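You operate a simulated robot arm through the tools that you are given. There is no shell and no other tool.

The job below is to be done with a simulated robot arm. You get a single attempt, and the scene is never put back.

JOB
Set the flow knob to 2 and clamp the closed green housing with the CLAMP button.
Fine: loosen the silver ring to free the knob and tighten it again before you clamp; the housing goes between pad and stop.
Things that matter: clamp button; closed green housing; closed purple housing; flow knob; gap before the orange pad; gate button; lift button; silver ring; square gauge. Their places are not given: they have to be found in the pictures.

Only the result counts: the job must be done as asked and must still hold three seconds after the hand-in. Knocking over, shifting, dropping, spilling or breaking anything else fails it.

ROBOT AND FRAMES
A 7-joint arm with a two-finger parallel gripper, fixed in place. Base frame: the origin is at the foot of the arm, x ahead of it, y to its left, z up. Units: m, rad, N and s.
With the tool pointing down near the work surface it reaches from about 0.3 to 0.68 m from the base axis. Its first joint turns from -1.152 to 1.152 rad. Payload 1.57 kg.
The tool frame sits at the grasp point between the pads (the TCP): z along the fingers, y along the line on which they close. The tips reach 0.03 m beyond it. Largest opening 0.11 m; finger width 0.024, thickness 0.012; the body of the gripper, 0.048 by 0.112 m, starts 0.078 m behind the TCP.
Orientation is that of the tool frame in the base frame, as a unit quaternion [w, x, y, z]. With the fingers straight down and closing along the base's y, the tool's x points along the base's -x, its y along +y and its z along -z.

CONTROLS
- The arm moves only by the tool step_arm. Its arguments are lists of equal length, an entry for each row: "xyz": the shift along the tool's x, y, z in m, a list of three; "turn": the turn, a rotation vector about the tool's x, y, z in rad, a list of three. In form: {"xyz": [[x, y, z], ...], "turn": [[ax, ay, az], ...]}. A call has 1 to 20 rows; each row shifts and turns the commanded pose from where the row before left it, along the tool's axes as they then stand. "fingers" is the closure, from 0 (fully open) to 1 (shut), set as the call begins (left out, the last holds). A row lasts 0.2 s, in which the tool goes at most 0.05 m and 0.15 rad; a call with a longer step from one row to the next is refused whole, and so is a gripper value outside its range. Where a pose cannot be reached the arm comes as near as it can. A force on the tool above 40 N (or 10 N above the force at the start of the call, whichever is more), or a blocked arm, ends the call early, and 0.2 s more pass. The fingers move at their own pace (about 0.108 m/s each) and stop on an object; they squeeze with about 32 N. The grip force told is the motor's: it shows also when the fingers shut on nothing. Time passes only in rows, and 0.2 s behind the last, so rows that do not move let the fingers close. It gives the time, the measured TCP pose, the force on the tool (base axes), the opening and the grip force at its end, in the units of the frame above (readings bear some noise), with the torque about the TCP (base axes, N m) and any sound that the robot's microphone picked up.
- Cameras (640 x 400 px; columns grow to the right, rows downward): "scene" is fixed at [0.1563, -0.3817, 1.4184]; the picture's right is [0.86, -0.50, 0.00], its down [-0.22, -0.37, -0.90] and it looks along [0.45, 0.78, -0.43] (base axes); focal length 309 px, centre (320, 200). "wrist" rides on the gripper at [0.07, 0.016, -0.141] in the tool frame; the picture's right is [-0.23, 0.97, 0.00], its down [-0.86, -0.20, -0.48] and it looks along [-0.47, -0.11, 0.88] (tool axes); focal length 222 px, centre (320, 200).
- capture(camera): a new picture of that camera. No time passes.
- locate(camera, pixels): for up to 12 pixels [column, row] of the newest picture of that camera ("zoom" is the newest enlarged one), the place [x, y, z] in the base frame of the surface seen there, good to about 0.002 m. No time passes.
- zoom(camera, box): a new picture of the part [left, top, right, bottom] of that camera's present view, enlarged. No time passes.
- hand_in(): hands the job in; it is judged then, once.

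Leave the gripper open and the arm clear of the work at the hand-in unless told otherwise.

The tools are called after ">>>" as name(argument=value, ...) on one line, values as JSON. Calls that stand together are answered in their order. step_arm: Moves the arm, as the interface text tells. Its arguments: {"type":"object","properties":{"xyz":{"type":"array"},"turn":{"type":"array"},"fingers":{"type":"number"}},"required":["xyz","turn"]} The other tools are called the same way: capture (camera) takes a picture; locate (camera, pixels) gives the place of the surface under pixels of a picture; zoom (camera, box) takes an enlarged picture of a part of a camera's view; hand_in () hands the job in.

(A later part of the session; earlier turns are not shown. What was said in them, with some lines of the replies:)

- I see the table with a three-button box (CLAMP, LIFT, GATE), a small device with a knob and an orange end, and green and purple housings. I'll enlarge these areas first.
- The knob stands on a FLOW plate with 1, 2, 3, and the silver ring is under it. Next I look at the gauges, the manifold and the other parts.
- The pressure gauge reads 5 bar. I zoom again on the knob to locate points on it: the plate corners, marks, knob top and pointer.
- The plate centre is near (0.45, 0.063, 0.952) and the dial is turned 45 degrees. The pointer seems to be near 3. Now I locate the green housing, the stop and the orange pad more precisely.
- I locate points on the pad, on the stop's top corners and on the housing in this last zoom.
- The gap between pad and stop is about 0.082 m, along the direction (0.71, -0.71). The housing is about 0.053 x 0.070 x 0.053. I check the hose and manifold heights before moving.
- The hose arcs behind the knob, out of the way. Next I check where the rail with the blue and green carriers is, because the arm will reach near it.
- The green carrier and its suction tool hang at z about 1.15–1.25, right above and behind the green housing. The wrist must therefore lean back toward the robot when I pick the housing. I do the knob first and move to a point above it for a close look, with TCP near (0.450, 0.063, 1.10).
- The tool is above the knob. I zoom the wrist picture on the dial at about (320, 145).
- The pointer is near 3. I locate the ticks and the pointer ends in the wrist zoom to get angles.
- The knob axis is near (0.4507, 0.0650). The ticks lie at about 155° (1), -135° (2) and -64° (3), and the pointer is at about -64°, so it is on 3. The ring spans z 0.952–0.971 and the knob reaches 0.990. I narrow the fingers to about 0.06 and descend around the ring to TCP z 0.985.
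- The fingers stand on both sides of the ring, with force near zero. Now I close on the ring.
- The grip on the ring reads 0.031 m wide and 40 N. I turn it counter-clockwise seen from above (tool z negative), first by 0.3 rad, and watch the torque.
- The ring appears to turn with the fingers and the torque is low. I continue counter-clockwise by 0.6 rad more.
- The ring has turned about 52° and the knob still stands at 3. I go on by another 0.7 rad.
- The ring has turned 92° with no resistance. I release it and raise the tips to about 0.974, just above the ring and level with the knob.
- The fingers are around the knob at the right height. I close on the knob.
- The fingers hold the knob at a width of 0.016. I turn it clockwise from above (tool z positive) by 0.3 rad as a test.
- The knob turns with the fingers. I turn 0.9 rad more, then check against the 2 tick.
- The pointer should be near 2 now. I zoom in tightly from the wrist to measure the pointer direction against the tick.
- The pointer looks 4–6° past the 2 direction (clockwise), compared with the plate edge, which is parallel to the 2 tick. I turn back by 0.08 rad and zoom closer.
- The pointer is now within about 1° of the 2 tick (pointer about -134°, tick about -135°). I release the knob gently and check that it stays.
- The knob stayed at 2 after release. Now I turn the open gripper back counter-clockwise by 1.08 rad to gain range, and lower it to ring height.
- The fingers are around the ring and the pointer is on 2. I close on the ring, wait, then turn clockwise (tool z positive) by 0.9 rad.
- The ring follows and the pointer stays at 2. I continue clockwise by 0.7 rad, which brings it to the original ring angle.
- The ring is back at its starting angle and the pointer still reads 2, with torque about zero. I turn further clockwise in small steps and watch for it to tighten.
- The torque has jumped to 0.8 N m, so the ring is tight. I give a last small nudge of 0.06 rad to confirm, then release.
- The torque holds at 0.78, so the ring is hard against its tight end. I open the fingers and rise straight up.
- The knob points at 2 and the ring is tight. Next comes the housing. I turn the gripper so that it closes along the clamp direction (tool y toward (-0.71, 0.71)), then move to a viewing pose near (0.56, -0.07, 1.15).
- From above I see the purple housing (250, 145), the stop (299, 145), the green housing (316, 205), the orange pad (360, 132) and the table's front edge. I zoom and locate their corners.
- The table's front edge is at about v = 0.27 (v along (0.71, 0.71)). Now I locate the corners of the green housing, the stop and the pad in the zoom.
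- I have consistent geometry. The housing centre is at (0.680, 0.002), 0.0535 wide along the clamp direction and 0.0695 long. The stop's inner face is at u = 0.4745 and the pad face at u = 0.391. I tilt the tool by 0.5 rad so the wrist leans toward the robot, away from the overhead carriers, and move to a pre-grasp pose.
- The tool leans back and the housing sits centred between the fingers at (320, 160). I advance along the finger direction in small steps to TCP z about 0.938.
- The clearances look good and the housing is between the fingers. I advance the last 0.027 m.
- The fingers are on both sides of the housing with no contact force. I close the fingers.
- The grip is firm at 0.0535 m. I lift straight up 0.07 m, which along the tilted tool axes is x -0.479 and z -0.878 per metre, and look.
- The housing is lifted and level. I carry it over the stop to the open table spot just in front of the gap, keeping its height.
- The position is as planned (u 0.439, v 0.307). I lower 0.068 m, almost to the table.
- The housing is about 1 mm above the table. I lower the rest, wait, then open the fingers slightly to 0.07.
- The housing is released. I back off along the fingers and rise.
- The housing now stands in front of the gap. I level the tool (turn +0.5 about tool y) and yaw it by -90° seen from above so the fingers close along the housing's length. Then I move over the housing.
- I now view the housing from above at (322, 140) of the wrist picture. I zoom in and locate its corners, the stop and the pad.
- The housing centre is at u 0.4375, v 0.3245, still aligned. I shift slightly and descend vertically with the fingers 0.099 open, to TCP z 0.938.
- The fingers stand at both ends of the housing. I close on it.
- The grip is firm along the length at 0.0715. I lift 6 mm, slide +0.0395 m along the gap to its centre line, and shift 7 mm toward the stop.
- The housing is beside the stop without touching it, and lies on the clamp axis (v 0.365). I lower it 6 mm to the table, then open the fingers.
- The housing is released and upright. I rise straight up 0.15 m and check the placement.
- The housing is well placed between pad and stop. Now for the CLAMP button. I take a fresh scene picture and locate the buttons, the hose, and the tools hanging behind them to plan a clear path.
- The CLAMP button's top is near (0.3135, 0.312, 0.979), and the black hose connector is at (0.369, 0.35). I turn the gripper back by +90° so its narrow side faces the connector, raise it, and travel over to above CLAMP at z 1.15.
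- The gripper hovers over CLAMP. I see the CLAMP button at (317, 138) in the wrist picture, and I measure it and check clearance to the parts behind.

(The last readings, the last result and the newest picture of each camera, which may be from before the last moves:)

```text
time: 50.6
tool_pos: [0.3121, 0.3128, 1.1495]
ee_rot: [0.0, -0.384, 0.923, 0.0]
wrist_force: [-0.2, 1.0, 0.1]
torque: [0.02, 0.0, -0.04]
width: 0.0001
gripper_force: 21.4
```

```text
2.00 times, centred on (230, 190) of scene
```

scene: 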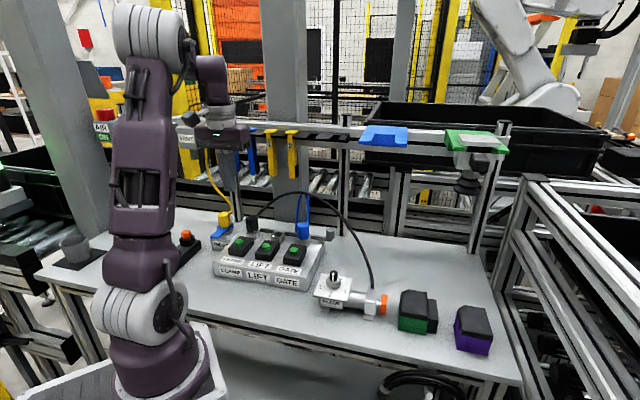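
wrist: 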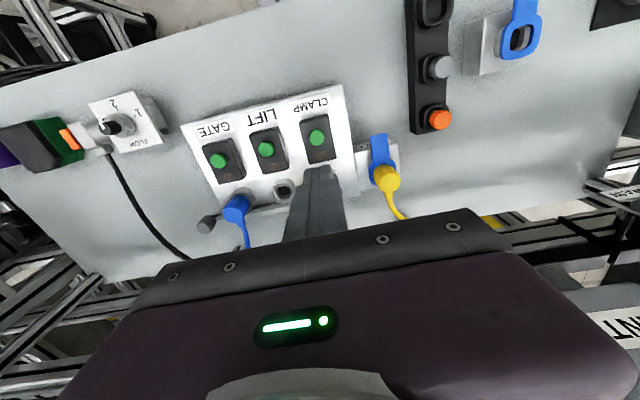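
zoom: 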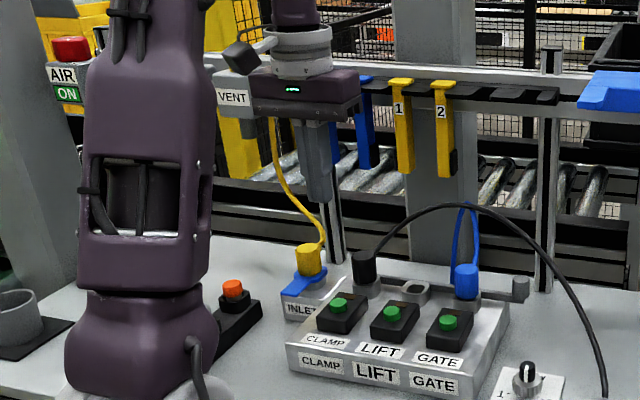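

>>> locate(camera="scene", pixels=[[270, 155], [290, 155], [252, 160], [245, 165], [256, 190], [258, 205], [222, 218], [262, 130], [270, 140], [246, 222]])

>>> zoom(camera="wrist", box=[220, 110, 460, 260])

```text
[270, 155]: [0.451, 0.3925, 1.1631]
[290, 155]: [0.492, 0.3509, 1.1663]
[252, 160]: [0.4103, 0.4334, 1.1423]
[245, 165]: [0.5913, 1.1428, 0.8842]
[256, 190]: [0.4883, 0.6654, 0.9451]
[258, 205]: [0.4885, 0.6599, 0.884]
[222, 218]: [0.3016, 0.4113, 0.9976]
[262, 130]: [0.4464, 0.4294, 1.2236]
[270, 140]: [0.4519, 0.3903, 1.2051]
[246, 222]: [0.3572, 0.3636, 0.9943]
```

```text
2.67 times, centred on (340, 185) of wrist
```

zoom: 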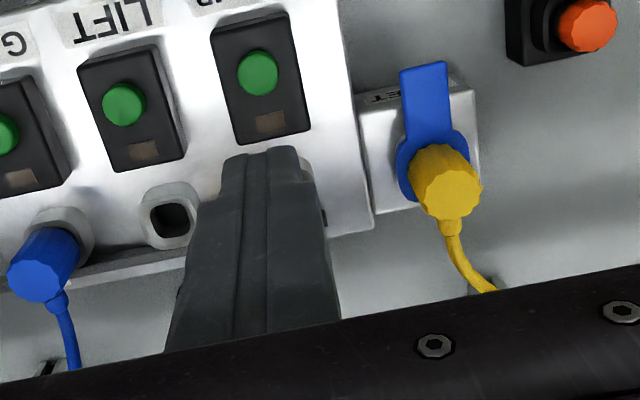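

The hanging tools are about 9 cm beyond the wrist, so the way is clear. I centre on the button at (0.314, 0.311) and descend until the closed fingertips are about 5 mm above it.

>>> step_arm(xyz=[[-0.0003, -0.0024, 0.02], [0, 0, 0.04], [0, 0, 0.04], [0, 0, 0.0345], [0, 0, 0]], turn=[[0, 0, 0], [0, 0, 0], [0, 0, 0], [0, 0, 0], [0, 0, 0]])

>>> zoom(camera="wrist", box=[260, 110, 400, 220])

>>> zoom(camera="scene", box=[200, 190, 290, 270])

```text
time: 51.8
tool_pos: [0.3157, 0.3125, 1.0145]
ee_rot: [0.001, -0.384, 0.923, 0.0]
wrist_force: [0.2, -0.8, 0.2]
torque: [0.04, 0.02, -0.02]
width: 0.0
gripper_force: 21.8
```

```text
3.64 times, centred on (330, 165) of wrist
```

zoom: 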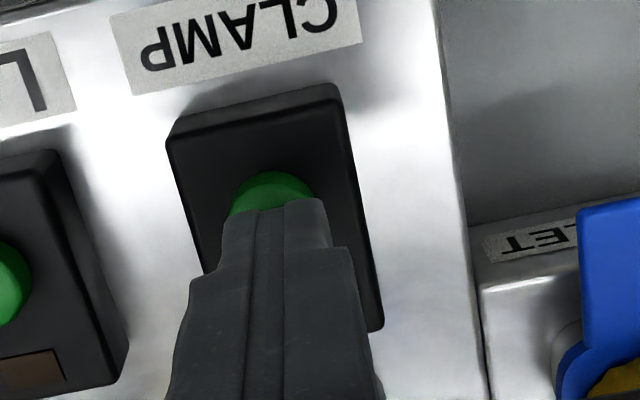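

```text
5.00 times, centred on (245, 230) of scene
```

zoom: 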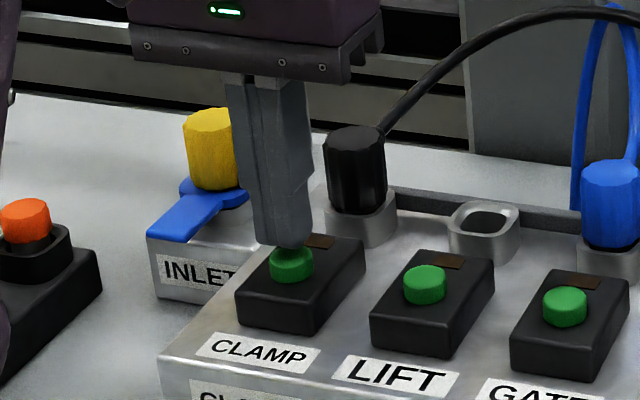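

The tips are just above the button, about 2 mm too far back. I correct this and press down in 2 mm steps, watching force and sound.

>>> step_arm(xyz=[[0.002, 0, 0.002], [0, 0, 0.002], [0, 0, 0.002], [0, 0, 0.001]], turn=[[0, 0, 0], [0, 0, 0], [0, 0, 0], [0, 0, 0]])

>>> zoom(camera="wrist", box=[260, 110, 400, 220])

>>> zoom(camera="scene", box=[340, 260, 450, 345])

```text
time: 52.8
tool_pos: [0.3131, 0.311, 1.0088]
ee_rot: [0.0, -0.383, 0.924, -0.001]
wrist_force: [0.5, 0.6, 0.5]
torque: [0.01, -0.06, 0.01]
width: 0.0
gripper_force: 21.6
```

```text
3.64 times, centred on (330, 165) of wrist
```

zoom: 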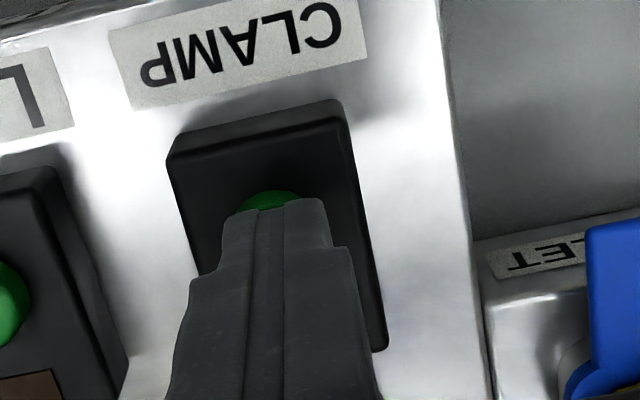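

```text
4.71 times, centred on (395, 302) of scene
```

zoom: 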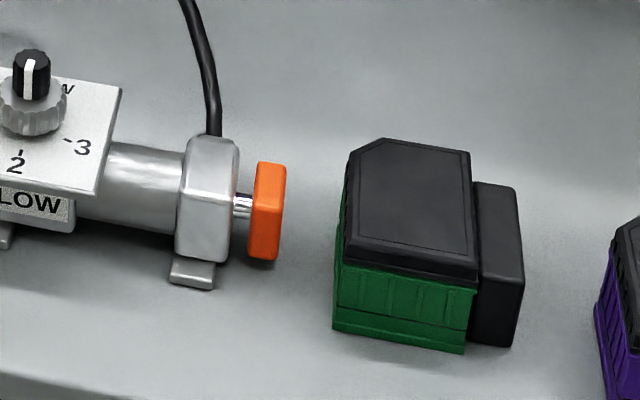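

No contact yet. I continue down in 1 mm steps.

>>> step_arm(xyz=[[0, 0, 0.001], [0, 0, 0.001], [0, 0, 0.001]], turn=[[0, 0, 0], [0, 0, 0], [0, 0, 0]])

>>> zoom(camera="scene", box=[340, 260, 450, 345])

```text
time: 53.6
tool_pos: [0.3141, 0.3105, 1.0065]
ee_rot: [0.0, -0.384, 0.924, -0.001]
wrist_force: [0.5, 1.8, 2.1]
torque: [-0.03, -0.04, 0.01]
width: 0.0002
gripper_force: 21.0
```

```text
4.71 times, centred on (395, 302) of scene
```

zoom: 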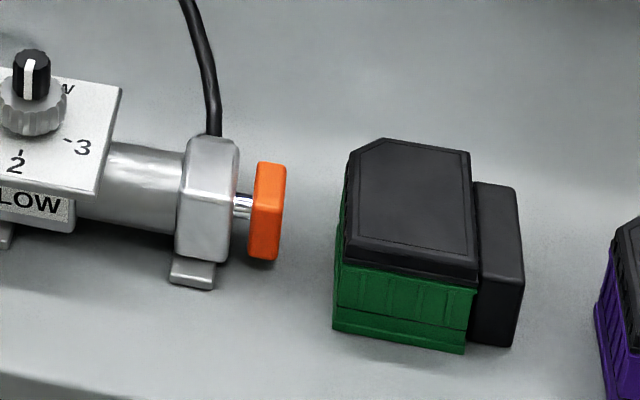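

The force is now about 2 N, so the button is being touched. I press 1 mm at a time further.

>>> step_arm(xyz=[[0, 0, 0.001], [0, 0, 0.001]], turn=[[0, 0, 0], [0, 0, 0]])

>>> zoom(camera="scene", box=[340, 260, 450, 345])

```text
time: 54.2
tool_pos: [0.3127, 0.3091, 1.003]
ee_rot: [0.0, -0.383, 0.924, 0.0]
wrist_force: [1.0, 2.0, 4.2]
torque: [0.08, -0.01, 0.0]
width: 0.0
gripper_force: 21.1
heard: click
```

```text
4.71 times, centred on (395, 302) of scene
```

zoom: 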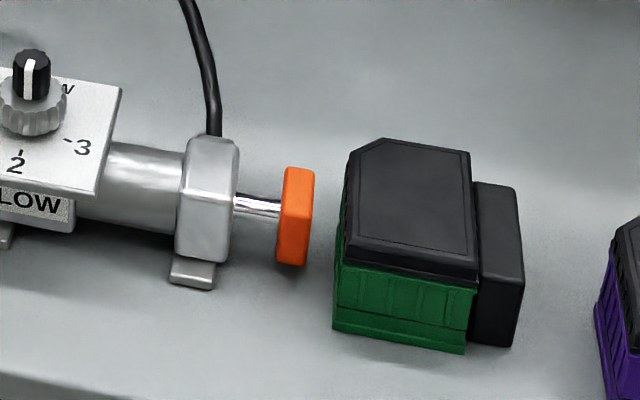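

A click was heard and the pad is moving out. I hold still for a moment to let it reach the housing.

>>> step_arm(xyz=[[0, 0, 0], [0, 0, 0], [0, 0, 0]], turn=[[0, 0, 0], [0, 0, 0], [0, 0, 0]])

>>> zoom(camera="scene", box=[340, 260, 450, 345])

```text
time: 55.0
tool_pos: [0.3131, 0.3088, 1.0039]
ee_rot: [0.0, -0.384, 0.923, 0.0]
wrist_force: [0.8, 2.2, 3.9]
torque: [0.04, -0.02, 0.01]
width: 0.0002
gripper_force: 21.2
```

```text
4.71 times, centred on (395, 302) of scene
```

zoom: 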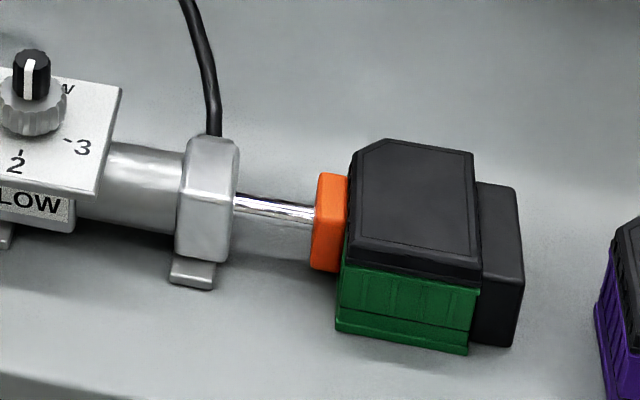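

The pad has pushed the housing against the stop. I release the button by rising straight up, and check that the clamp holds.

>>> step_arm(xyz=[[0, 0, -0.01], [0, 0, -0.03], [0, 0, -0.04], [0, 0, -0.045], [0, 0, 0]], turn=[[0, 0, 0], [0, 0, 0], [0, 0, 0], [0, 0, 0], [0, 0, 0]])

>>> zoom(camera="scene", box=[340, 260, 450, 345])

>>> capture(camera="scene")

>>> capture(camera="wrist")

```text
time: 56.2
tool_pos: [0.3142, 0.3106, 1.1272]
ee_rot: [0.0, -0.383, 0.924, 0.001]
wrist_force: [0.1, 0.5, 0.9]
torque: [-0.02, 0.0, 0.03]
width: 0.0
gripper_force: 21.5
```

```text
4.71 times, centred on (395, 302) of scene
```

zoom: 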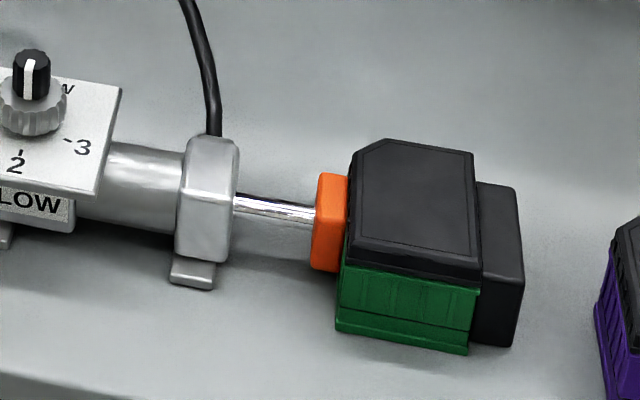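

```text
taken
```

scene: 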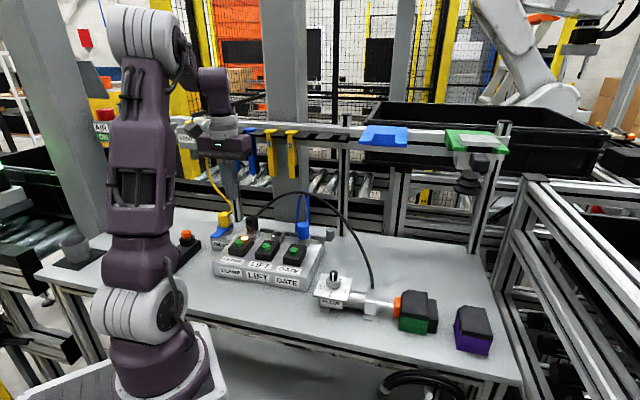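

```text
taken
```

wrist: 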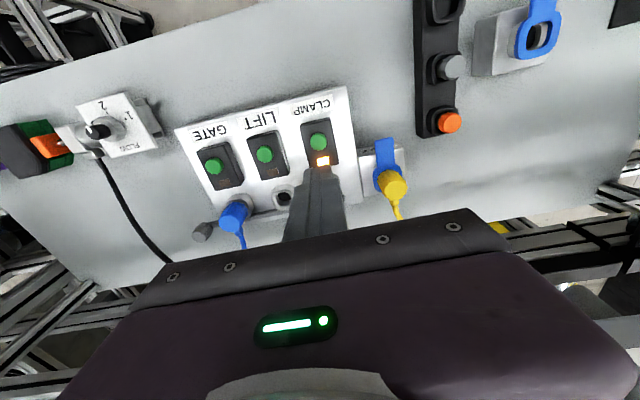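

The CLAMP lamp is lit and the pad still holds the housing against the stop. I rise further, move the arm clear toward the middle, and open the gripper there.

>>> step_arm(xyz=[[0, 0, -0.045], [0, 0, -0.045], [0.0207, -0.0381, 0], [0.0207, -0.0381, 0], [0.0207, -0.0381, 0], [0.0207, -0.0381, 0], [0.0207, -0.0381, 0], [0.0207, -0.0381, 0], [0.0207, -0.0381, 0], [0, 0, 0]], turn=[[0, 0, 0], [0, 0, 0], [0, 0, 0], [0, 0, 0], [0, 0, 0], [0, 0, 0], [0, 0, 0], [0, 0, 0], [0, 0, 0], [0, 0, 0]])

>>> step_arm(xyz=[[0, 0, 0], [0, 0, 0], [0, 0, 0]], turn=[[0, 0, 0], [0, 0, 0], [0, 0, 0]], fingers=0)

>>> capture(camera="scene")

>>> capture(camera="wrist")

```text
time: 58.4
tool_pos: [0.402, 0.017, 1.2191]
ee_rot: [-0.001, -0.383, 0.924, 0.0]
wrist_force: [-0.3, 0.1, 0.1]
torque: [0.01, 0.01, -0.04]
width: 0.0
gripper_force: 20.6
```

```text
time: 59.2
tool_pos: [0.4, 0.0188, 1.2191]
ee_rot: [-0.001, -0.383, 0.924, 0.0]
wrist_force: [0.2, 0.0, 0.6]
torque: [0.01, -0.03, 0.03]
width: 0.1099
gripper_force: 0.1
```

```text
taken
```

scene: 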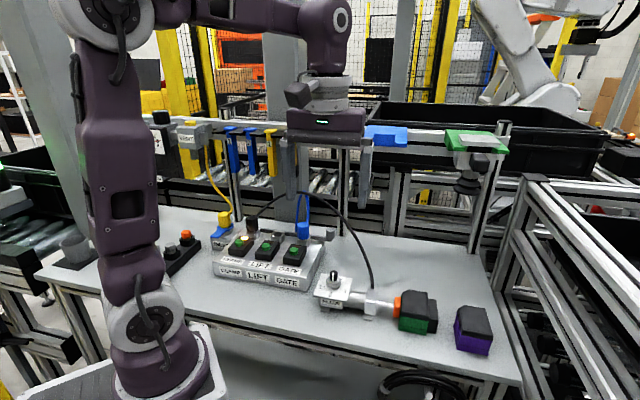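

```text
taken
```

wrist: 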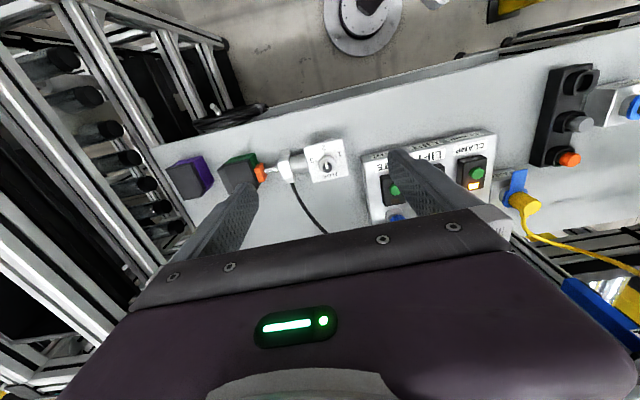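

The arm is clear and the gripper is open. I do a last check of the knob, clamp, housing and gauge.

>>> zoom(camera="scene", box=[325, 265, 355, 300])

>>> zoom(camera="scene", box=[370, 270, 450, 345])

>>> zoom(camera="scene", box=[200, 200, 340, 300])

>>> zoom(camera="scene", box=[130, 100, 230, 200])

```text
11.43 times, centred on (340, 282) of scene
```

zoom: 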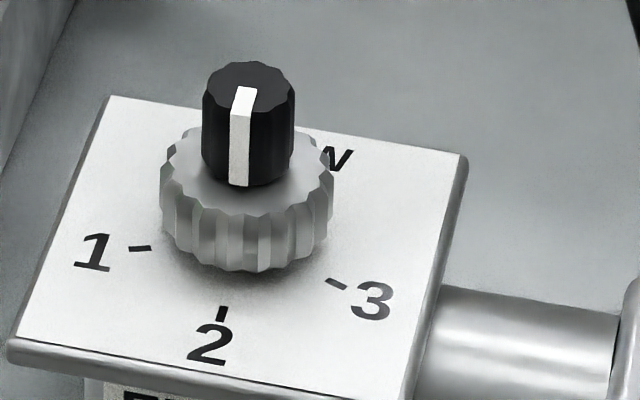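

```text
5.33 times, centred on (410, 308) of scene
```

zoom: 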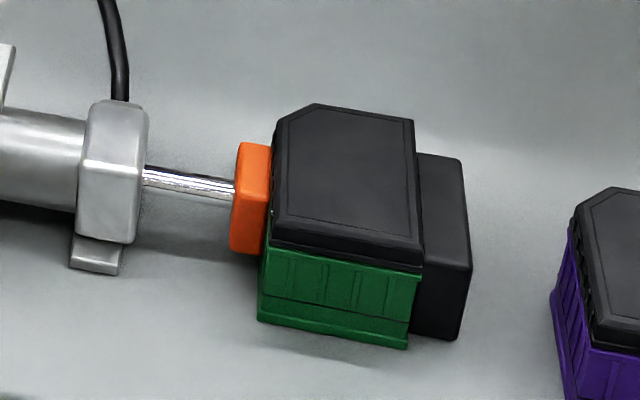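

```text
4.00 times, centred on (270, 250) of scene
```

zoom: 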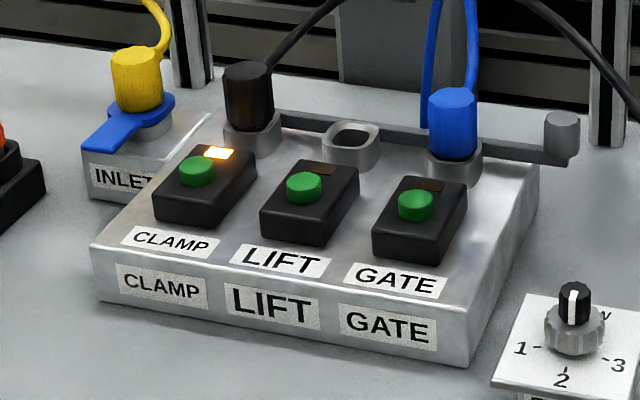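

```text
4.00 times, centred on (180, 150) of scene
```

zoom: 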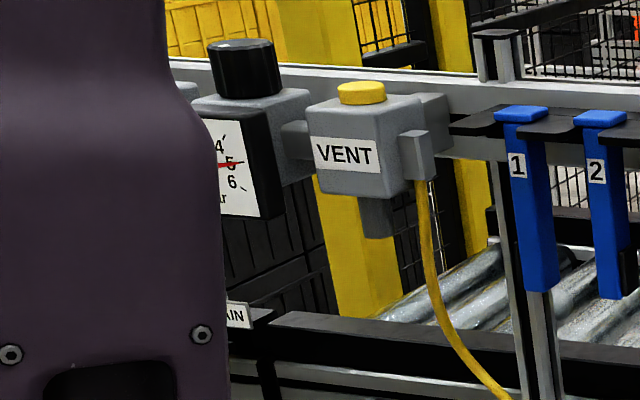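

Everything is as asked:
- The knob pointer is on 2.
- The ring was tightened to its end stop.
- The green housing is held between pad and stop.
- The CLAMP lamp is lit and the gauge is still at 5 bar.
- The gripper is open and the arm is clear.

I hand the job in.

>>> hand_in()

```text
The job is handed in.
```

The job is handed in. The flow knob is set to 2 and the closed green housing is clamped between the orange pad and the stop.

- **Knob and ring:** I loosened the silver ring about 92° counter-clockwise and turned the knob from 3 to 2; by my measurement it is within about 1° of the mark. I then tightened the ring until it stopped turning, at about 0.8 N m, before clamping.
- **Housing:** The carriers hanging over the green housing left no room for a straight-down grip. I tilted the tool to pick the housing up, set it down in front of the gap, gripped it again from above and placed it next to the stop.
- **Clamp:** One press of CLAMP gave a click, and the pad pushed the housing against the stop. It stayed held after I released the button, with the CLAMP lamp lit and the gauge still at about 5 bar.

I did not press LIFT or GATE, and I did not touch the purple housing. At hand-in the gripper was open and the arm was clear of the work.
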